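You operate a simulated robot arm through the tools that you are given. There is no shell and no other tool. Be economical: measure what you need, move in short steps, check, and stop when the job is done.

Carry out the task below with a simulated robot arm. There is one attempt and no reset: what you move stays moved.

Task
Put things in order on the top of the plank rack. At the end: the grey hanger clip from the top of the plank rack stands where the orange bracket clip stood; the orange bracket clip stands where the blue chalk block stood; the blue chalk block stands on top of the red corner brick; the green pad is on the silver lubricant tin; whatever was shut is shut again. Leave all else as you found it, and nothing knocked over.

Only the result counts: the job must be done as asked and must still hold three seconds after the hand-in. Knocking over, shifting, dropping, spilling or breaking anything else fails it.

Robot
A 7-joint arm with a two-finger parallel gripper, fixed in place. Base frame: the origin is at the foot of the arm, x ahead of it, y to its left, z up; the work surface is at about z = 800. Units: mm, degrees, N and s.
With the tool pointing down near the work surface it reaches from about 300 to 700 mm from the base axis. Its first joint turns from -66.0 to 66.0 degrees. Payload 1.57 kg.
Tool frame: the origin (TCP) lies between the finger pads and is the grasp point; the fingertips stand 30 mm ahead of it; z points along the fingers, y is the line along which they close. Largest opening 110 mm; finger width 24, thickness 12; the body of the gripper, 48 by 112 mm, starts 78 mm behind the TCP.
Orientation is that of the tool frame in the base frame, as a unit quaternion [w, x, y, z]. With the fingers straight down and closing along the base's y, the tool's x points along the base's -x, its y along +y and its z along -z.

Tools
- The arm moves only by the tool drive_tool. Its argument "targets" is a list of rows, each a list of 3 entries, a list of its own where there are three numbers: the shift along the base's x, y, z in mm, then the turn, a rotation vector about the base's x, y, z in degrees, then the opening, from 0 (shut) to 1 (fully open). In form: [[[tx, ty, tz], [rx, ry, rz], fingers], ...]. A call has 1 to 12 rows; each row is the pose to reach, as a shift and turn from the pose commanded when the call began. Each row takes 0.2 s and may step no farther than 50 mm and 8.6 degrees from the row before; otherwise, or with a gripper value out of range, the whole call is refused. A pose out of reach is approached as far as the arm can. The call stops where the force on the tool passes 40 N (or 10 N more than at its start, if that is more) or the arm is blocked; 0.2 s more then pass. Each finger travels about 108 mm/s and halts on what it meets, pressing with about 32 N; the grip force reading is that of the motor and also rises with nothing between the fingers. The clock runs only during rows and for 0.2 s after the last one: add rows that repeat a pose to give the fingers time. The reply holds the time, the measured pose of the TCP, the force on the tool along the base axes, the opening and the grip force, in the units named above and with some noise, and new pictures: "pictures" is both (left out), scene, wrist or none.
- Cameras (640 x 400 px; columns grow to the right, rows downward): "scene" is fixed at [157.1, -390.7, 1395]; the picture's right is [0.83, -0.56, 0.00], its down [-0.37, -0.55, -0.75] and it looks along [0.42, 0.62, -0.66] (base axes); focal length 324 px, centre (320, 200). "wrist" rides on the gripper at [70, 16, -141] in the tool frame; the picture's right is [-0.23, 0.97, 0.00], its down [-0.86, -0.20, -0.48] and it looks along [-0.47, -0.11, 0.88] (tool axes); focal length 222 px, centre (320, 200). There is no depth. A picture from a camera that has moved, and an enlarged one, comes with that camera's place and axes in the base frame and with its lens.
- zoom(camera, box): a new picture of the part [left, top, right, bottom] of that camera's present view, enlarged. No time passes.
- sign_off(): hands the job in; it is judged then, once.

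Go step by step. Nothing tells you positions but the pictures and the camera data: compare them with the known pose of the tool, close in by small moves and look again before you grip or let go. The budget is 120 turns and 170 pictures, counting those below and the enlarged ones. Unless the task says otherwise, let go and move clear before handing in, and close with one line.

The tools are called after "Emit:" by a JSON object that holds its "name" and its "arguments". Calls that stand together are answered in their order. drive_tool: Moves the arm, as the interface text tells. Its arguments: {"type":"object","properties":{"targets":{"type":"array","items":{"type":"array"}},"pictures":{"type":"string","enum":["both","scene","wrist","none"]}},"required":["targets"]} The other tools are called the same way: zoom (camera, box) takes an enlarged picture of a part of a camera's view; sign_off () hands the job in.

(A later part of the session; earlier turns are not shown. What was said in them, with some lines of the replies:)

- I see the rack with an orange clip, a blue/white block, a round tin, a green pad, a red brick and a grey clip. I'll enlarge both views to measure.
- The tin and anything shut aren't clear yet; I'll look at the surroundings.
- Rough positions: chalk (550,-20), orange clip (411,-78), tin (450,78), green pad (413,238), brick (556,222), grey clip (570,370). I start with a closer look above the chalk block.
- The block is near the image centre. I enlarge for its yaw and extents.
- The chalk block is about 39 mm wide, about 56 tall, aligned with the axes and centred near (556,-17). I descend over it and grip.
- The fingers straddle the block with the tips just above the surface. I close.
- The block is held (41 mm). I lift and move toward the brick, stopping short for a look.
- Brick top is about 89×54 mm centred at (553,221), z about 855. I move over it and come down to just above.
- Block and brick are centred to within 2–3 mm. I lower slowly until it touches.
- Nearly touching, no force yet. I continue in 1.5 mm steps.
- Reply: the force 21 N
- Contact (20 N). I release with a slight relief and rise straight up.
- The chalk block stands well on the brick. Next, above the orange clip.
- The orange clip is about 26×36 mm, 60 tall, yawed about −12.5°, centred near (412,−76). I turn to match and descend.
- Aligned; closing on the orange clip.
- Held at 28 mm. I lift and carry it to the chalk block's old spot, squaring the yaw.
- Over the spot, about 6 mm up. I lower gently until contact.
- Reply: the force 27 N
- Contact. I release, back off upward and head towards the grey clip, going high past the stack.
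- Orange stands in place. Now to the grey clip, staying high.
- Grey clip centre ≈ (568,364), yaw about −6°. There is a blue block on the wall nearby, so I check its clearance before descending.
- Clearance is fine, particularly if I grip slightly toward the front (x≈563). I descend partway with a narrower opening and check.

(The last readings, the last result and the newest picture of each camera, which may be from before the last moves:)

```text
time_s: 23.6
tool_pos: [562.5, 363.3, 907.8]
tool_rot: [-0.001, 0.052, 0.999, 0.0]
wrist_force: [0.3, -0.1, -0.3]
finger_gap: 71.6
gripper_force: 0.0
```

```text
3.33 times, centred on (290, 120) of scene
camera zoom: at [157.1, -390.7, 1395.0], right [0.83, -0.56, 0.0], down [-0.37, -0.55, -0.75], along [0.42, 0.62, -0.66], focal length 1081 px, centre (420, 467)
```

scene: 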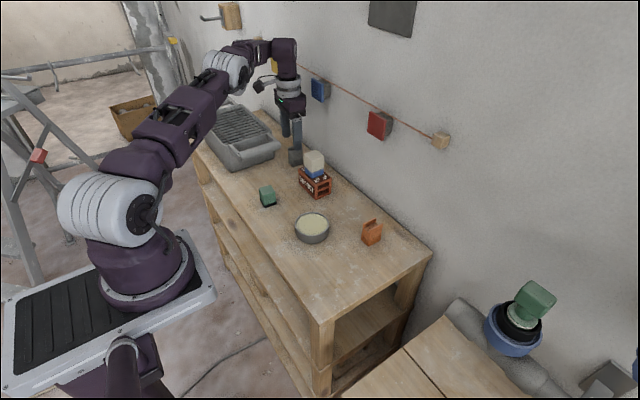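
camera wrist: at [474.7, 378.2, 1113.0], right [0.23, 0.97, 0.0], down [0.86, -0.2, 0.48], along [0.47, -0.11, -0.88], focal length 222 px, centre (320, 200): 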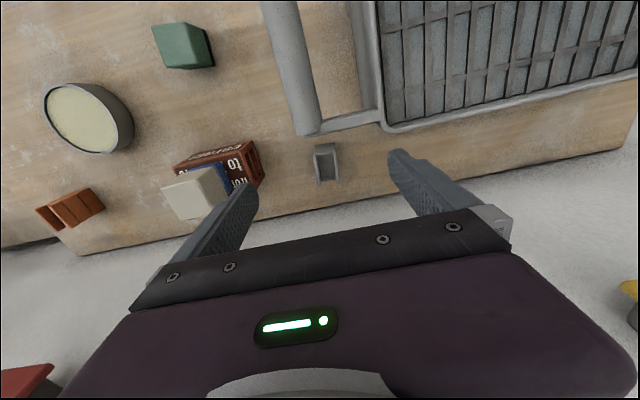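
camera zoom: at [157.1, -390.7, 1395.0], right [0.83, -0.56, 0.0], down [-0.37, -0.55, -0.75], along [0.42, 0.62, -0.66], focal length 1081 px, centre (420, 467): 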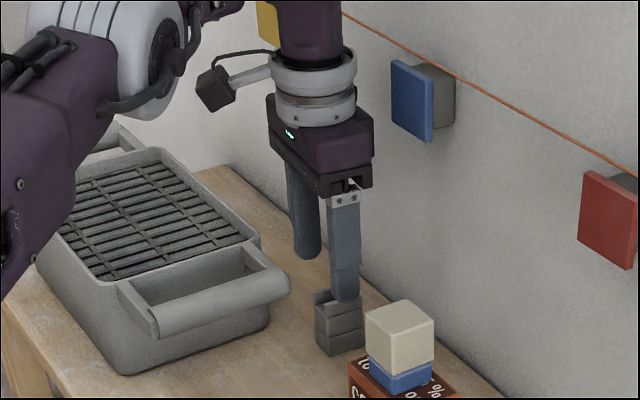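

Aligned. I finish the descent and close.

Emit:
{"name": "drive_tool", "arguments": {"targets": [[[1, 0, -30], [0, 0, 1], 0.65], [[1, 0, -55], [0, 0, 1], 0.65], [[1, 0, -69], [0, 0, 1], 0.65], [[1, 0, -69], [0, 0, 1], 0.65], [[1, 0, -69], [0, 0, 1], 0.4], [[1, 0, -69], [0, 0, 1], 0.2], [[1, 0, -69], [0, 0, 1], 0.1], [[1, 0, -69], [0, 0, 1], 0.1]], "pictures": "wrist"}}

Emit:
{"name": "zoom", "arguments": {"camera": "scene", "box": [230, 80, 350, 200]}}

```text
time_s: 25.4
tool_pos: [564.8, 364.4, 839.6]
tool_rot: [-0.001, 0.043, 0.999, 0.0]
wrist_force: [-0.8, -0.8, -0.1]
finger_gap: 28.4
gripper_force: 32.3
camera wrist: at [496.3, 385.6, 980.6], right [0.31, 0.95, 0.0], down [0.83, -0.27, 0.48], along [0.45, -0.15, -0.88], focal length 222 px, centre (320, 200)
```

wrist: 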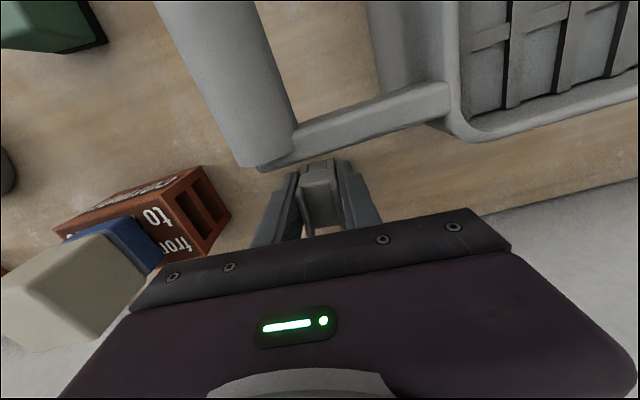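

```text
3.33 times, centred on (290, 140) of scene
camera zoom: at [157.1, -390.7, 1395.0], right [0.83, -0.56, 0.0], down [-0.37, -0.55, -0.75], along [0.42, 0.62, -0.66], focal length 1081 px, centre (420, 400)
```

zoom: 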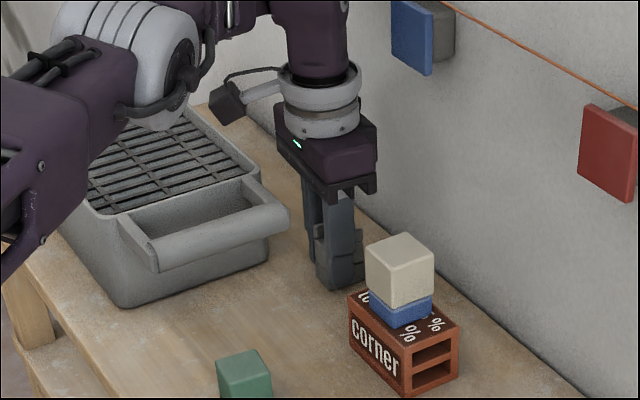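

Grey clip held. I lift straight up well above the stack.

Emit:
{"name": "drive_tool", "arguments": {"targets": [[[0, 0, 40], [0, 0, 0], 0.1], [[0, 0, 80], [0, 0, 0], 0.1], [[0, 0, 120], [0, 0, 0], 0.1], [[0, 0, 160], [0, 0, 0], 0.1], [[-14, -41, 160], [0, 0, 0], 0.1], [[-29, -82, 160], [0, 0, 0], 0.1], [[-44, -123, 160], [0, 0, 0], 0.1], [[-59, -164, 160], [0, 0, 0], 0.1], [[-74, -205, 160], [0, 0, 0], 0.1], [[-89, -246, 160], [0, 0, 0], 0.1], [[-103, -287, 160], [0, 0, 0], 0.1], [[-117, -328, 160], [0, 0, -7.5], 0.1]], "pictures": "scene"}}

```text
time_s: 28.0
tool_pos: [446.6, 36.7, 998.8]
tool_rot: [0.0, 0.108, 0.994, 0.0]
wrist_force: [0.7, -0.1, -0.6]
finger_gap: 28.6
gripper_force: 31.9
```

scene: 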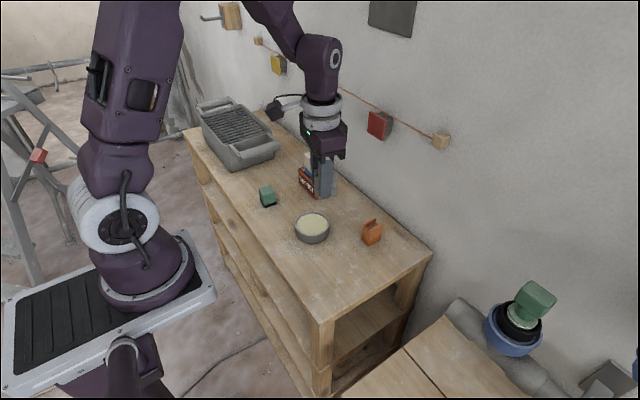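

Now to the orange clip's former spot, stopping a few mm above the surface.

Emit:
{"name": "drive_tool", "arguments": {"targets": [[[-13, -37, 0], [0, 0, 0], 0.1], [[-26, -74, 0], [0, 0, 0], 0.1], [[-39, -111, 0], [0, 0, 0], 0.1], [[-39, -111, 0], [0, 0, 0], 0.1], [[-39, -111, -45], [0, 0, 0], 0.1], [[-39, -111, -90], [0, 0, 0], 0.1], [[-39, -111, -125], [0, 0, 0], 0.1], [[-39, -111, -145], [0, 0, 0], 0.1], [[-39, -111, -153], [0, 0, 0], 0.1], [[-39, -111, -153], [0, 0, 0], 0.1]], "pictures": "wrist"}}

Emit:
{"name": "zoom", "arguments": {"camera": "scene", "box": [290, 220, 390, 300]}}

```text
time_s: 30.2
tool_pos: [407.3, -74.0, 846.4]
tool_rot: [0.0, 0.109, 0.994, 0.0]
wrist_force: [0.1, 0.1, 0.9]
finger_gap: 28.6
gripper_force: 32.4
camera wrist: at [343.5, -45.0, 987.0], right [0.43, 0.9, 0.0], down [0.79, -0.38, 0.48], along [0.43, -0.21, -0.88], focal length 222 px, centre (320, 200)
```

wrist: 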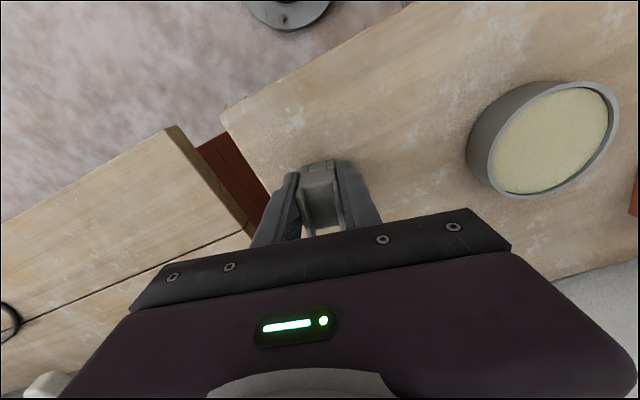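

```text
5.00 times, centred on (340, 260) of scene
camera zoom: at [157.1, -390.7, 1395.0], right [0.83, -0.56, 0.0], down [-0.37, -0.55, -0.75], along [0.42, 0.62, -0.66], focal length 1622 px, centre (220, -100)
```

zoom: 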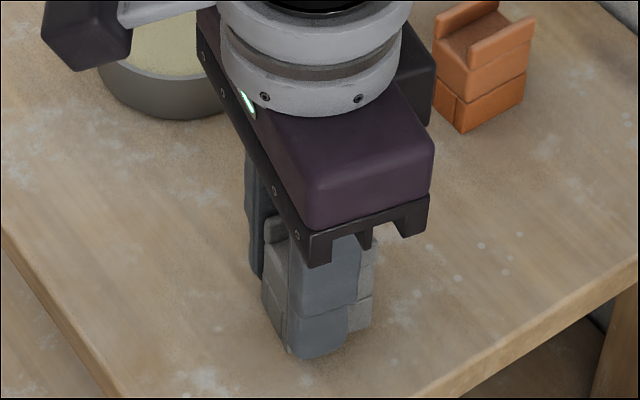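

Consistent with the earlier orange view. Lowering to contact.

Emit:
{"name": "drive_tool", "arguments": {"targets": [[[0, 0, -3], [0, 0, 0], 0.1], [[0, 0, -6], [0, 0, 0], 0.1], [[0, 0, -6], [0, 0, 0], 0.1]], "pictures": "none"}}

Emit:
{"name": "drive_tool", "arguments": {"targets": [[[0, 0, -1.5], [0, 0, 0], 0.1], [[0, 0, -1.5], [0, 0, 0], 0.1]], "pictures": "none"}}

```text
time_s: 31.0
tool_pos: [408.3, -75.1, 838.9]
tool_rot: [0.0, 0.109, 0.994, 0.0]
wrist_force: [-0.6, 0.2, 0.3]
finger_gap: 28.2
gripper_force: 32.2
```

```text
time_s: 31.6
tool_pos: [407.7, -75.2, 839.2]
tool_rot: [0.001, 0.109, 0.994, 0.0]
wrist_force: [-2.6, 0.2, 28.4]
finger_gap: 28.2
gripper_force: 32.2
```

Contact. Release, rise, and turn the yaw back.

Emit:
{"name": "drive_tool", "arguments": {"targets": [[[0, 0, 1], [0, 0, 0], 0.1], [[0, 0, 1], [0, 0, 0], 0.4], [[0, 0, 1], [0, 0, 0], 0.7], [[0, 0, 1], [0, 0, 0], 0.7], [[0, 0, 40], [0, 0, 0], 0.7], [[0, 0, 80], [0, 0, 0], 0.7], [[0, 0, 120], [0, 0, 0], 0.7], [[0, 45, 120], [0, 0, 6], 0.7], [[0, 90, 120], [0, 0, 12.5], 0.7], [[0, 135, 120], [0, 0, 12.5], 0.7], [[0, 135, 120], [0, 0, 12.5], 0.7]]}}

Emit:
{"name": "zoom", "arguments": {"camera": "scene", "box": [240, 130, 400, 300]}}

Emit:
{"name": "zoom", "arguments": {"camera": "wrist", "box": [300, 20, 640, 240]}}

```text
time_s: 34.0
tool_pos: [408.4, 61.9, 958.3]
tool_rot: [0.0, 0.0, 1.0, -0.001]
wrist_force: [-0.6, 0.4, -0.3]
finger_gap: 76.9
gripper_force: 0.1
camera wrist: at [338.9, 76.6, 1099.6], right [0.23, 0.97, 0.0], down [0.85, -0.2, 0.48], along [0.47, -0.11, -0.88], focal length 222 px, centre (320, 200)
```

scene: 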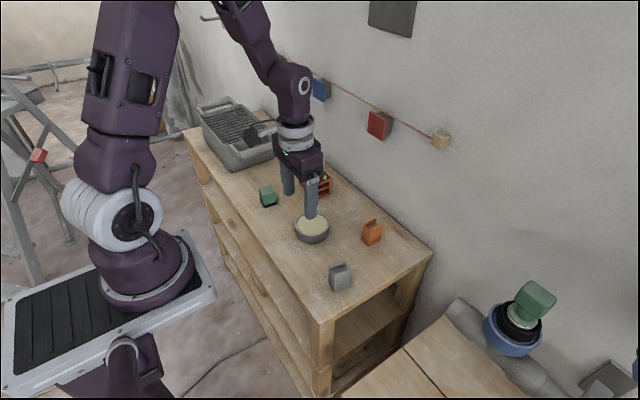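
wrist: 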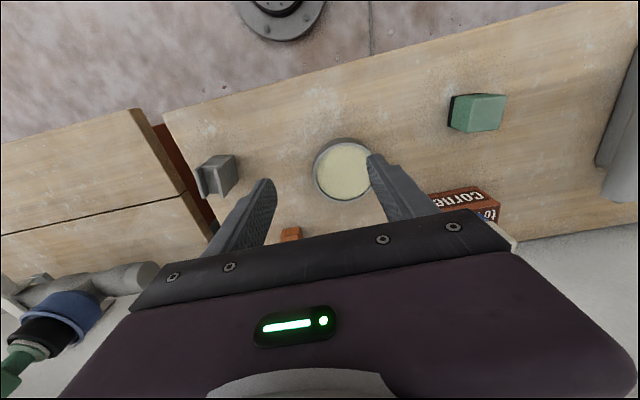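

```text
2.35 times, centred on (320, 215) of scene
camera zoom: at [157.1, -390.7, 1395.0], right [0.83, -0.56, 0.0], down [-0.37, -0.55, -0.75], along [0.42, 0.62, -0.66], focal length 763 px, centre (320, 165)
```

zoom: 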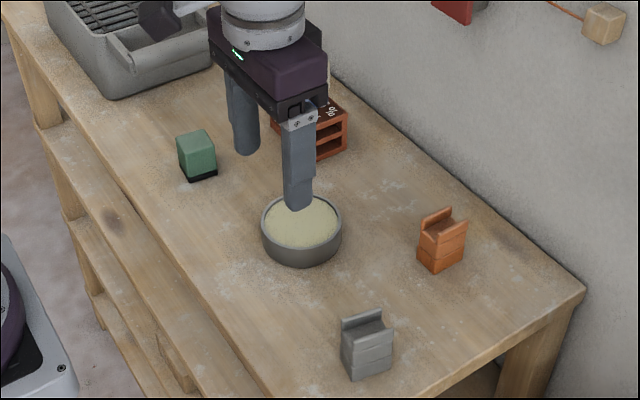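

```text
1.82 times, centred on (470, 130) of wrist
camera zoom: at [338.9, 76.6, 1099.6], right [0.23, 0.97, 0.0], down [0.85, -0.2, 0.48], along [0.47, -0.11, -0.88], focal length 404 px, centre (47, 327)
```

zoom: 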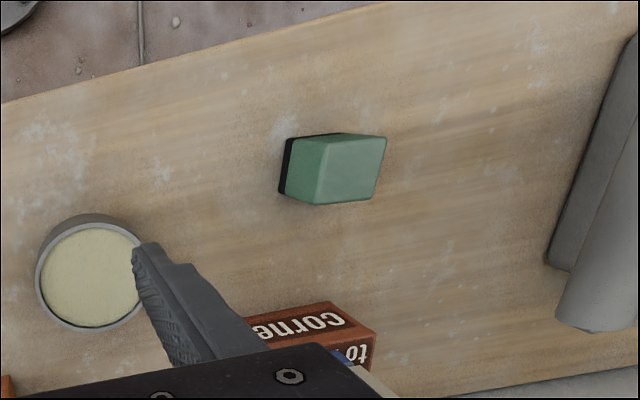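

Grey clip is placed. Next, above the green pad.

Emit:
{"name": "drive_tool", "arguments": {"targets": [[[1, 45, 0], [0, 0, 0], 0.8], [[3, 90, 0], [0, 0, 0], 1], [[5, 135, -10], [0, 0, 0], 1], [[5, 176, -20], [0, 0, 0], 1], [[5, 176, -20], [0, 0, 0], 1]]}}

Emit:
{"name": "zoom", "arguments": {"camera": "wrist", "box": [240, 80, 440, 230]}}

Emit:
{"name": "zoom", "arguments": {"camera": "scene", "box": [240, 170, 340, 250]}}

Emit:
{"name": "zoom", "arguments": {"camera": "wrist", "box": [0, 0, 240, 200]}}

```text
time_s: 35.2
tool_pos: [413.2, 237.2, 938.5]
tool_rot: [0.0, 0.0, 1.0, -0.001]
wrist_force: [0.5, 1.0, 0.2]
finger_gap: 110.2
gripper_force: 0.0
camera wrist: at [343.9, 252.6, 1080.2], right [0.23, 0.97, 0.0], down [0.86, -0.2, 0.48], along [0.47, -0.11, -0.88], focal length 222 px, centre (320, 200)
```

scene: 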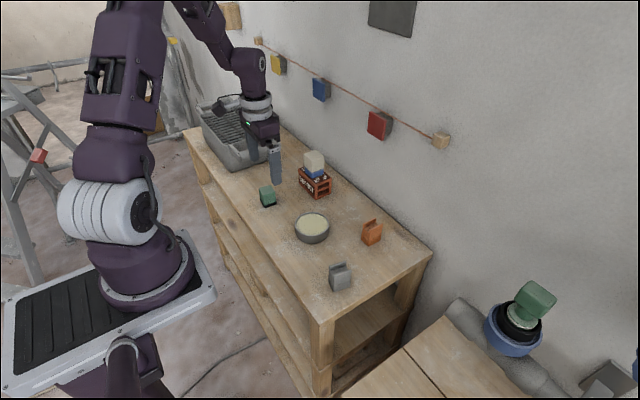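
wrist: 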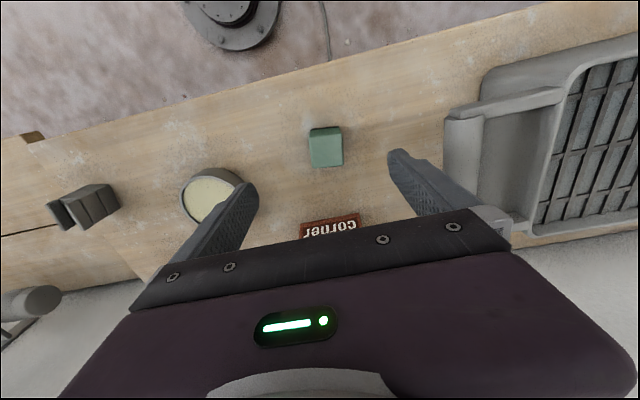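

```text
2.67 times, centred on (340, 155) of wrist
camera zoom: at [343.9, 252.6, 1080.2], right [0.23, 0.97, 0.0], down [0.86, -0.2, 0.48], along [0.47, -0.11, -0.88], focal length 592 px, centre (267, 320)
```

zoom: 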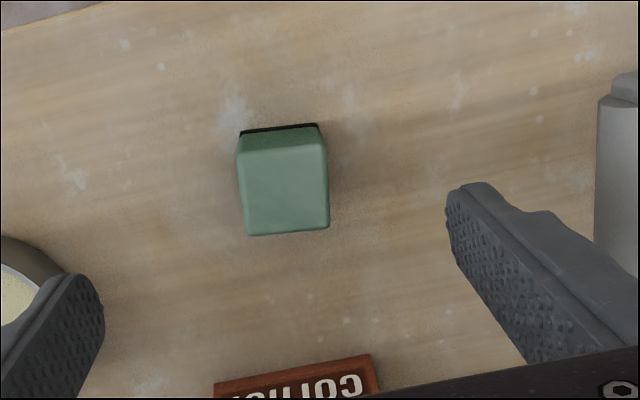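

```text
5.00 times, centred on (290, 210) of scene
camera zoom: at [157.1, -390.7, 1395.0], right [0.83, -0.56, 0.0], down [-0.37, -0.55, -0.75], along [0.42, 0.62, -0.66], focal length 1622 px, centre (470, 150)
```

zoom: 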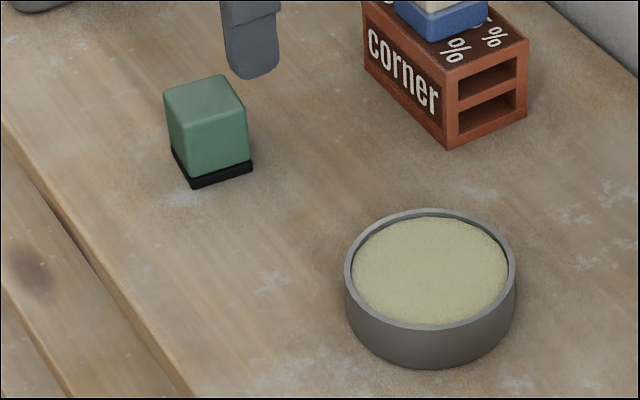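

```text
2.00 times, centred on (120, 100) of wrist
camera zoom: at [343.9, 252.6, 1080.2], right [0.23, 0.97, 0.0], down [0.86, -0.2, 0.48], along [0.47, -0.11, -0.88], focal length 444 px, centre (720, 400)
```

zoom: 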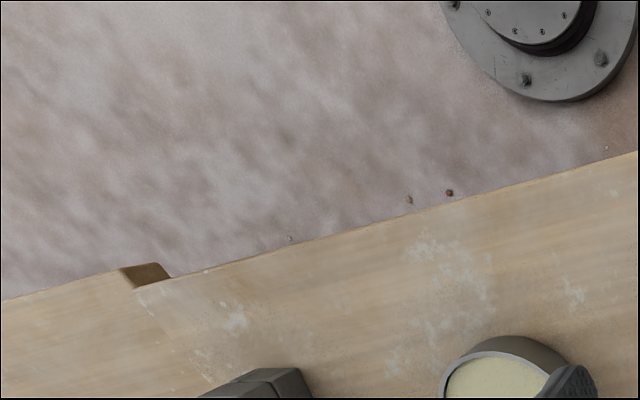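

The pad is ~32 mm square, ~50 tall, yaw −8.7°, centred (412,244). I turn, descend and stop with tips about 14 mm above the surface, so they'll clear the tin's rim later.

Emit:
{"name": "drive_tool", "arguments": {"targets": [[[-2, 7, -20], [0, 0, -4.5], 1], [[-2, 7, -50], [0, 0, -8.7], 0.9], [[-2, 7, -75], [0, 0, -8.7], 0.8], [[-2, 7, -94], [0, 0, -8.7], 0.8], [[-2, 7, -94], [0, 0, -8.7], 0.8]], "pictures": "wrist"}}

Emit:
{"name": "zoom", "arguments": {"camera": "scene", "box": [230, 150, 330, 230]}}

```text
time_s: 36.4
tool_pos: [411.5, 242.5, 844.5]
tool_rot: [0.001, 0.075, 0.997, 0.0]
wrist_force: [1.1, 0.4, -0.3]
finger_gap: 88.0
gripper_force: 0.1
camera wrist: at [345.1, 268.6, 985.8], right [0.37, 0.93, 0.0], down [0.81, -0.33, 0.48], along [0.44, -0.18, -0.88], focal length 222 px, centre (320, 200)
```

wrist: 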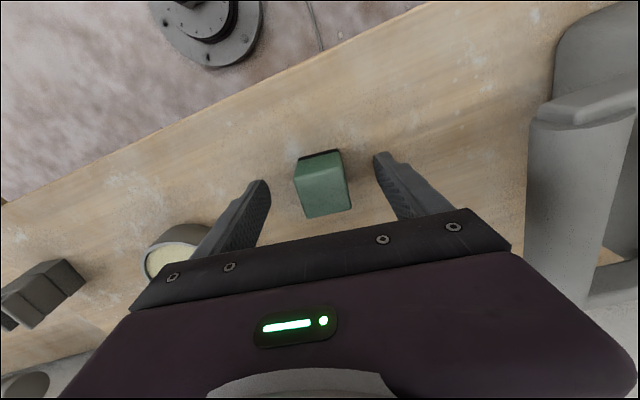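

```text
5.00 times, centred on (280, 190) of scene
camera zoom: at [157.1, -390.7, 1395.0], right [0.83, -0.56, 0.0], down [-0.37, -0.55, -0.75], along [0.42, 0.62, -0.66], focal length 1622 px, centre (520, 250)
```

zoom: 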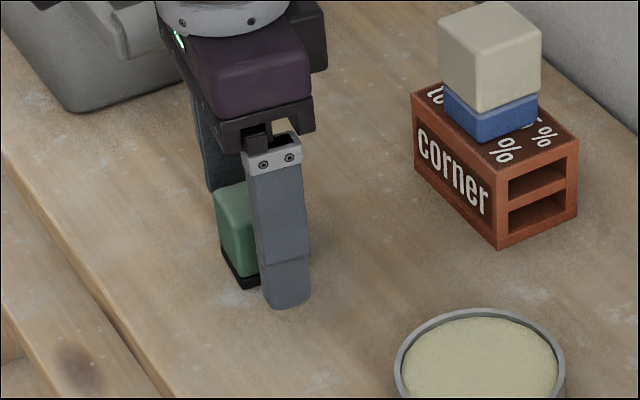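

Aligned; close, lift, and start toward the tin.

Emit:
{"name": "drive_tool", "arguments": {"targets": [[[0, 0, 0], [0, 0, 0], 0.5], [[0, 0, 0], [0, 0, 0], 0.2], [[0, 0, 0], [0, 0, 0], 0.15], [[0, 0, 0], [0, 0, 0], 0.15], [[0, 0, 35], [0, 0, 0], 0.15], [[0, 0, 70], [0, 0, 0], 0.15], [[5, -40, 80], [0, 0, 4.5], 0.15], [[10, -80, 80], [0, 0, 8.7], 0.15], [[10, -110, 80], [0, 0, 8.7], 0.15], [[10, -110, 80], [0, 0, 8.7], 0.15]], "pictures": "wrist"}}

Emit:
{"name": "zoom", "arguments": {"camera": "wrist", "box": [140, 80, 400, 260]}}

Emit:
{"name": "zoom", "arguments": {"camera": "scene", "box": [250, 140, 370, 260]}}

```text
time_s: 38.6
tool_pos: [422.1, 133.1, 925.3]
tool_rot: [0.0, 0.0, 1.0, 0.001]
wrist_force: [-0.2, 0.7, 0.1]
finger_gap: 35.1
gripper_force: 32.3
camera wrist: at [351.8, 147.8, 1066.5], right [0.23, 0.97, 0.0], down [0.86, -0.2, 0.48], along [0.47, -0.11, -0.88], focal length 222 px, centre (320, 200)
```

wrist: 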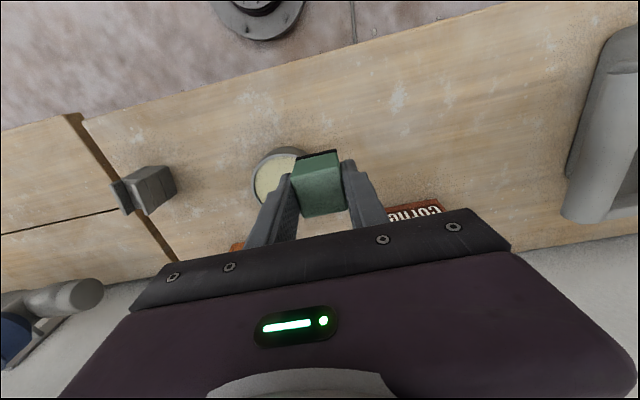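

```text
2.22 times, centred on (270, 170) of wrist
camera zoom: at [351.8, 147.8, 1066.5], right [0.23, 0.97, 0.0], down [0.86, -0.2, 0.48], along [0.47, -0.11, -0.88], focal length 494 px, centre (431, 267)
```

zoom: 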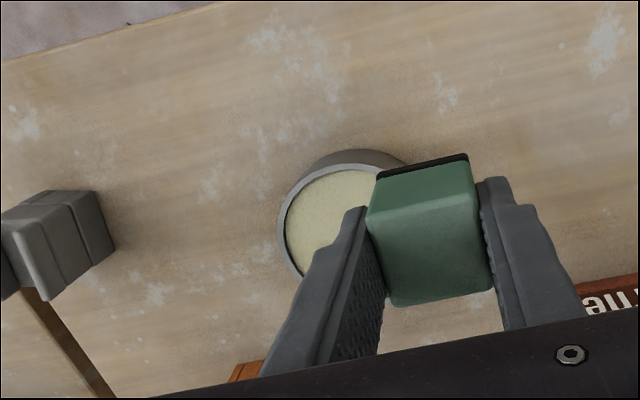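

```text
3.33 times, centred on (310, 200) of scene
camera zoom: at [157.1, -390.7, 1395.0], right [0.83, -0.56, 0.0], down [-0.37, -0.55, -0.75], along [0.42, 0.62, -0.66], focal length 1081 px, centre (353, 200)
```

zoom: 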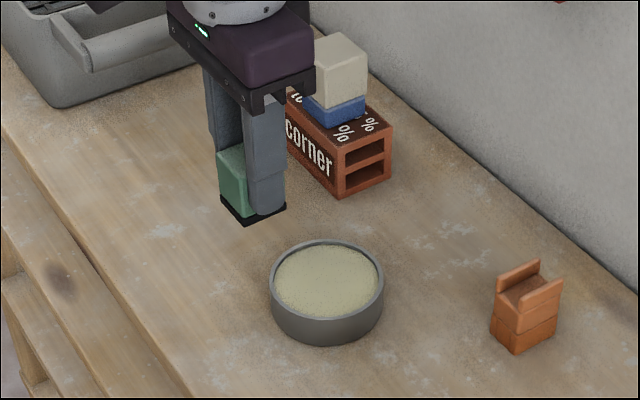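

Tin centre ≈ (449,83), rim z≈829. I move over it, leaving ~15 mm, and check.

Emit:
{"name": "drive_tool", "arguments": {"targets": [[[13, -25, 0], [0, 0, 0], 0.15], [[27, -50, 0], [0, 0, 0], 0.15], [[27, -50, 0], [0, 0, 0], 0.15], [[27, -50, -20], [0, 0, 0], 0.15], [[27, -50, -36], [0, 0, 0], 0.15], [[27, -50, -36], [0, 0, 0], 0.15]], "pictures": "none"}}

Emit:
{"name": "zoom", "arguments": {"camera": "wrist", "box": [220, 100, 420, 250]}}

Emit:
{"name": "zoom", "arguments": {"camera": "scene", "box": [260, 170, 360, 250]}}

```text
time_s: 40.0
tool_pos: [449.0, 83.7, 888.4]
tool_rot: [0.0, 0.0, 1.0, 0.0]
wrist_force: [0.5, -0.1, -0.4]
finger_gap: 35.3
gripper_force: 31.8
```

```text
2.67 times, centred on (320, 175) of wrist
camera zoom: at [378.9, 98.7, 1029.5], right [0.23, 0.97, 0.0], down [0.86, -0.2, 0.48], along [0.47, -0.11, -0.88], focal length 592 px, centre (320, 267)
```

zoom: 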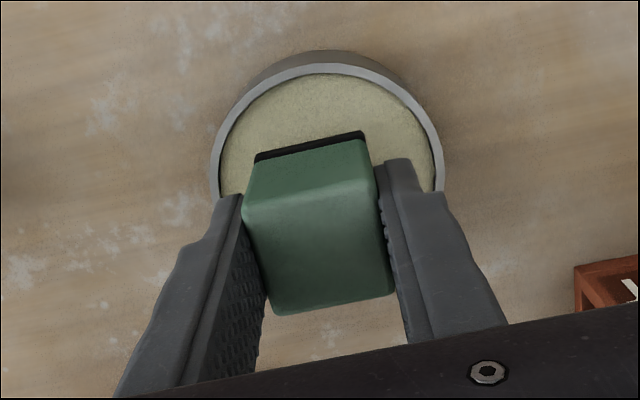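

```text
5.00 times, centred on (310, 210) of scene
camera zoom: at [157.1, -390.7, 1395.0], right [0.83, -0.56, 0.0], down [-0.37, -0.55, -0.75], along [0.42, 0.62, -0.66], focal length 1622 px, centre (370, 150)
```

zoom: 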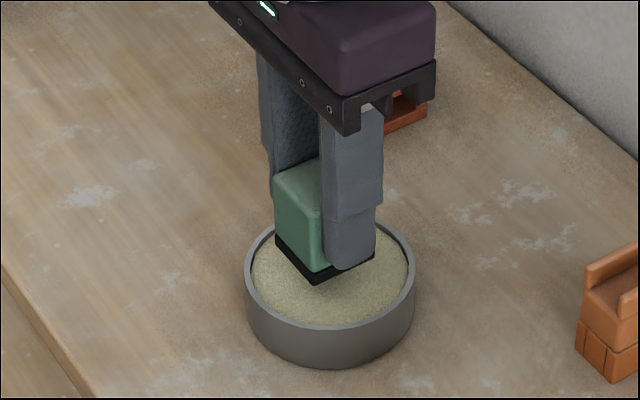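

Pad and tin agree to ~2 mm. I nudge and lower carefully.

Emit:
{"name": "drive_tool", "arguments": {"targets": [[[2, 2, -4], [0, 0, 0], 0.15], [[2, 2, -9], [0, 0, 0], 0.15], [[2, 2, -12], [0, 0, 0], 0.15], [[2, 2, -12], [0, 0, 0], 0.15]], "pictures": "none"}}

Emit:
{"name": "zoom", "arguments": {"camera": "scene", "box": [280, 190, 350, 250]}}

```text
time_s: 41.0
tool_pos: [449.1, 86.3, 875.5]
tool_rot: [0.0, 0.0, 1.0, 0.0]
wrist_force: [-0.3, -0.2, -1.3]
finger_gap: 34.8
gripper_force: 32.3
```

```text
6.67 times, centred on (315, 220) of scene
camera zoom: at [157.1, -390.7, 1395.0], right [0.83, -0.56, 0.0], down [-0.37, -0.55, -0.75], along [0.42, 0.62, -0.66], focal length 2163 px, centre (353, 67)
```

zoom: 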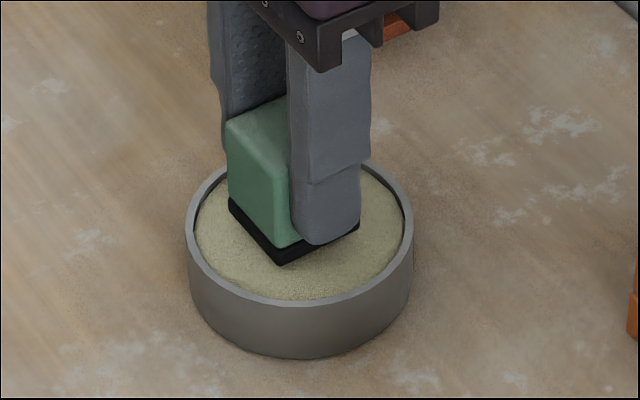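

Emit:
{"name": "drive_tool", "arguments": {"targets": [[[0, 0, -2], [0, 0, 0], 0.15], [[0, 0, -4], [0, 0, 0], 0.15], [[0, 0, -4], [0, 0, 0], 0.15]], "pictures": "none"}}

Emit:
{"name": "zoom", "arguments": {"camera": "scene", "box": [280, 190, 350, 250]}}

```text
time_s: 41.8
tool_pos: [450.6, 86.8, 871.2]
tool_rot: [-0.001, -0.001, 1.0, -0.001]
wrist_force: [0.3, -0.6, -0.3]
finger_gap: 34.9
gripper_force: 31.9
```

```text
6.67 times, centred on (315, 220) of scene
camera zoom: at [157.1, -390.7, 1395.0], right [0.83, -0.56, 0.0], down [-0.37, -0.55, -0.75], along [0.42, 0.62, -0.66], focal length 2163 px, centre (353, 67)
```

zoom: 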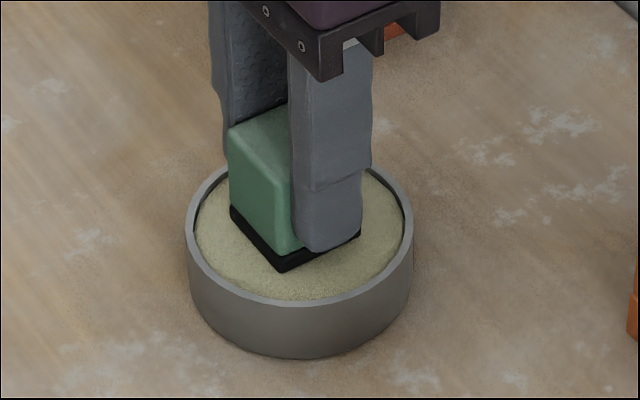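

Still free; continuing in small steps.

Emit:
{"name": "drive_tool", "arguments": {"targets": [[[0, 0, -1.5], [0, 0, 0], 0.15], [[0, 0, -1.5], [0, 0, 0], 0.15]], "pictures": "none"}}

Emit:
{"name": "drive_tool", "arguments": {"targets": [[[0, 0, -1.5], [0, 0, 0], 0.15], [[0, 0, -1.5], [0, 0, 0], 0.15]], "pictures": "none"}}

```text
time_s: 42.4
tool_pos: [449.5, 85.6, 871.4]
tool_rot: [0.001, 0.0, 1.0, 0.0]
wrist_force: [-3.4, 1.0, 22.7]
finger_gap: 35.1
gripper_force: 32.0
```

```text
time_s: 42.8
tool_pos: [450.1, 85.2, 871.7]
tool_rot: [0.0, 0.0, 1.0, 0.0]
wrist_force: [-4.2, 0.6, 14.5]
finger_gap: 35.0
gripper_force: 31.7
stopped in row 1: the force on the tool passed its limit (the readings are from after the stop); the commanded pose is now the measured one
```

Firm contact. I open modestly (tips are above the rim) and rise.

Emit:
{"name": "drive_tool", "arguments": {"targets": [[[0, 0, 0.5], [0, 0, 0], 0.3], [[0, 0, 0.5], [0, 0, 0], 0.5], [[0, 0, 0.5], [0, 0, 0], 0.55], [[0, 0, 0.5], [0, 0, 0], 0.55], [[0, 0, 35], [0, 0, 0], 0.55], [[0, 0, 75], [0, 0, 0], 0.55], [[0, 0, 115], [0, 0, 0], 0.55], [[0, 0, 160], [0, 0, 0], 0.55], [[-45, 0, 170], [0, 0, 0], 0.55], [[-90, 0, 170], [0, 0, 0], 0.55], [[-90, 0, 170], [0, 0, 0], 0.55]]}}

Emit:
{"name": "zoom", "arguments": {"camera": "scene", "box": [240, 130, 400, 300]}}

Emit:
{"name": "zoom", "arguments": {"camera": "wrist", "box": [220, 100, 620, 300]}}

```text
time_s: 45.2
tool_pos: [360.0, 86.0, 1040.1]
tool_rot: [0.002, 0.0, 1.0, 0.0]
wrist_force: [-0.2, -0.2, 0.2]
finger_gap: 60.6
gripper_force: 0.0
camera wrist: at [290.9, 101.3, 1182.3], right [0.23, 0.97, 0.0], down [0.85, -0.2, 0.48], along [0.47, -0.11, -0.88], focal length 222 px, centre (320, 200)
```

scene: 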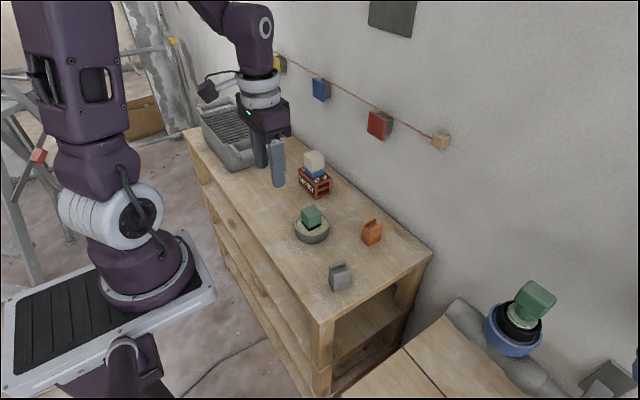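
wrist: 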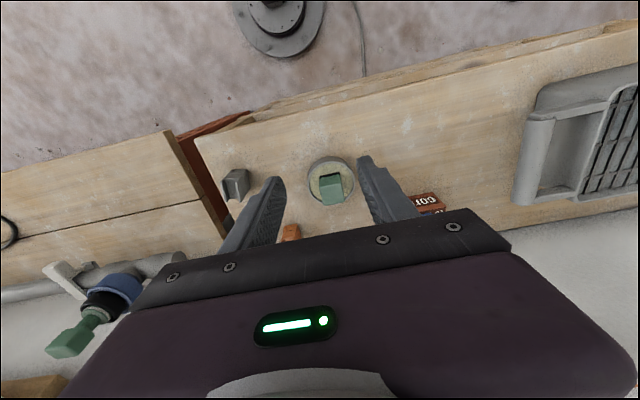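

```text
2.35 times, centred on (320, 215) of scene
camera zoom: at [157.1, -390.7, 1395.0], right [0.83, -0.56, 0.0], down [-0.37, -0.55, -0.75], along [0.42, 0.62, -0.66], focal length 763 px, centre (320, 165)
```

zoom: 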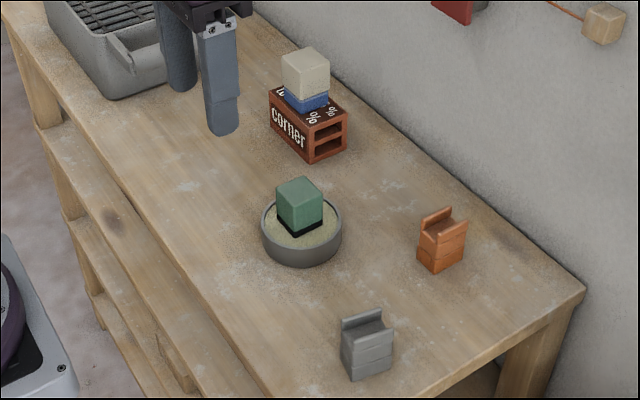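

```text
1.60 times, centred on (420, 200) of wrist
camera zoom: at [290.9, 101.3, 1182.3], right [0.23, 0.97, 0.0], down [0.85, -0.2, 0.48], along [0.47, -0.11, -0.88], focal length 355 px, centre (160, 200)
```

zoom: 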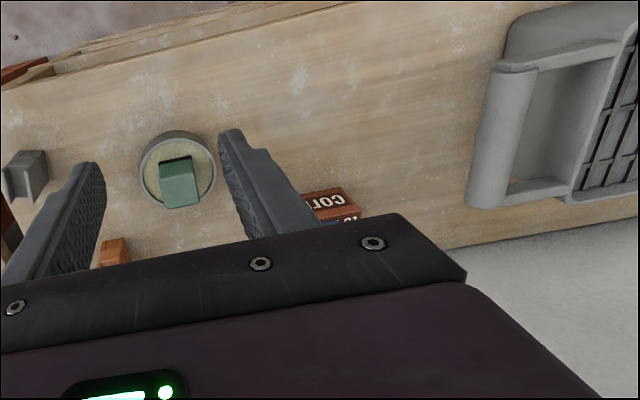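

Each item stands where the task asks, upright. Nothing was opened, and the arm is clear, so I hand in.

Emit:
{"name": "sign_off", "arguments": {}}

```text
The job is handed in.
```

I handed the job in with all four moves done and everything upright. The grey clip is where the orange one stood, the orange clip is where the chalk stood, the chalk is on the brick, and the green pad is on the tin. I took the round, open grey tin to be the lubricant tin, and I opened nothing, so nothing needed shutting.
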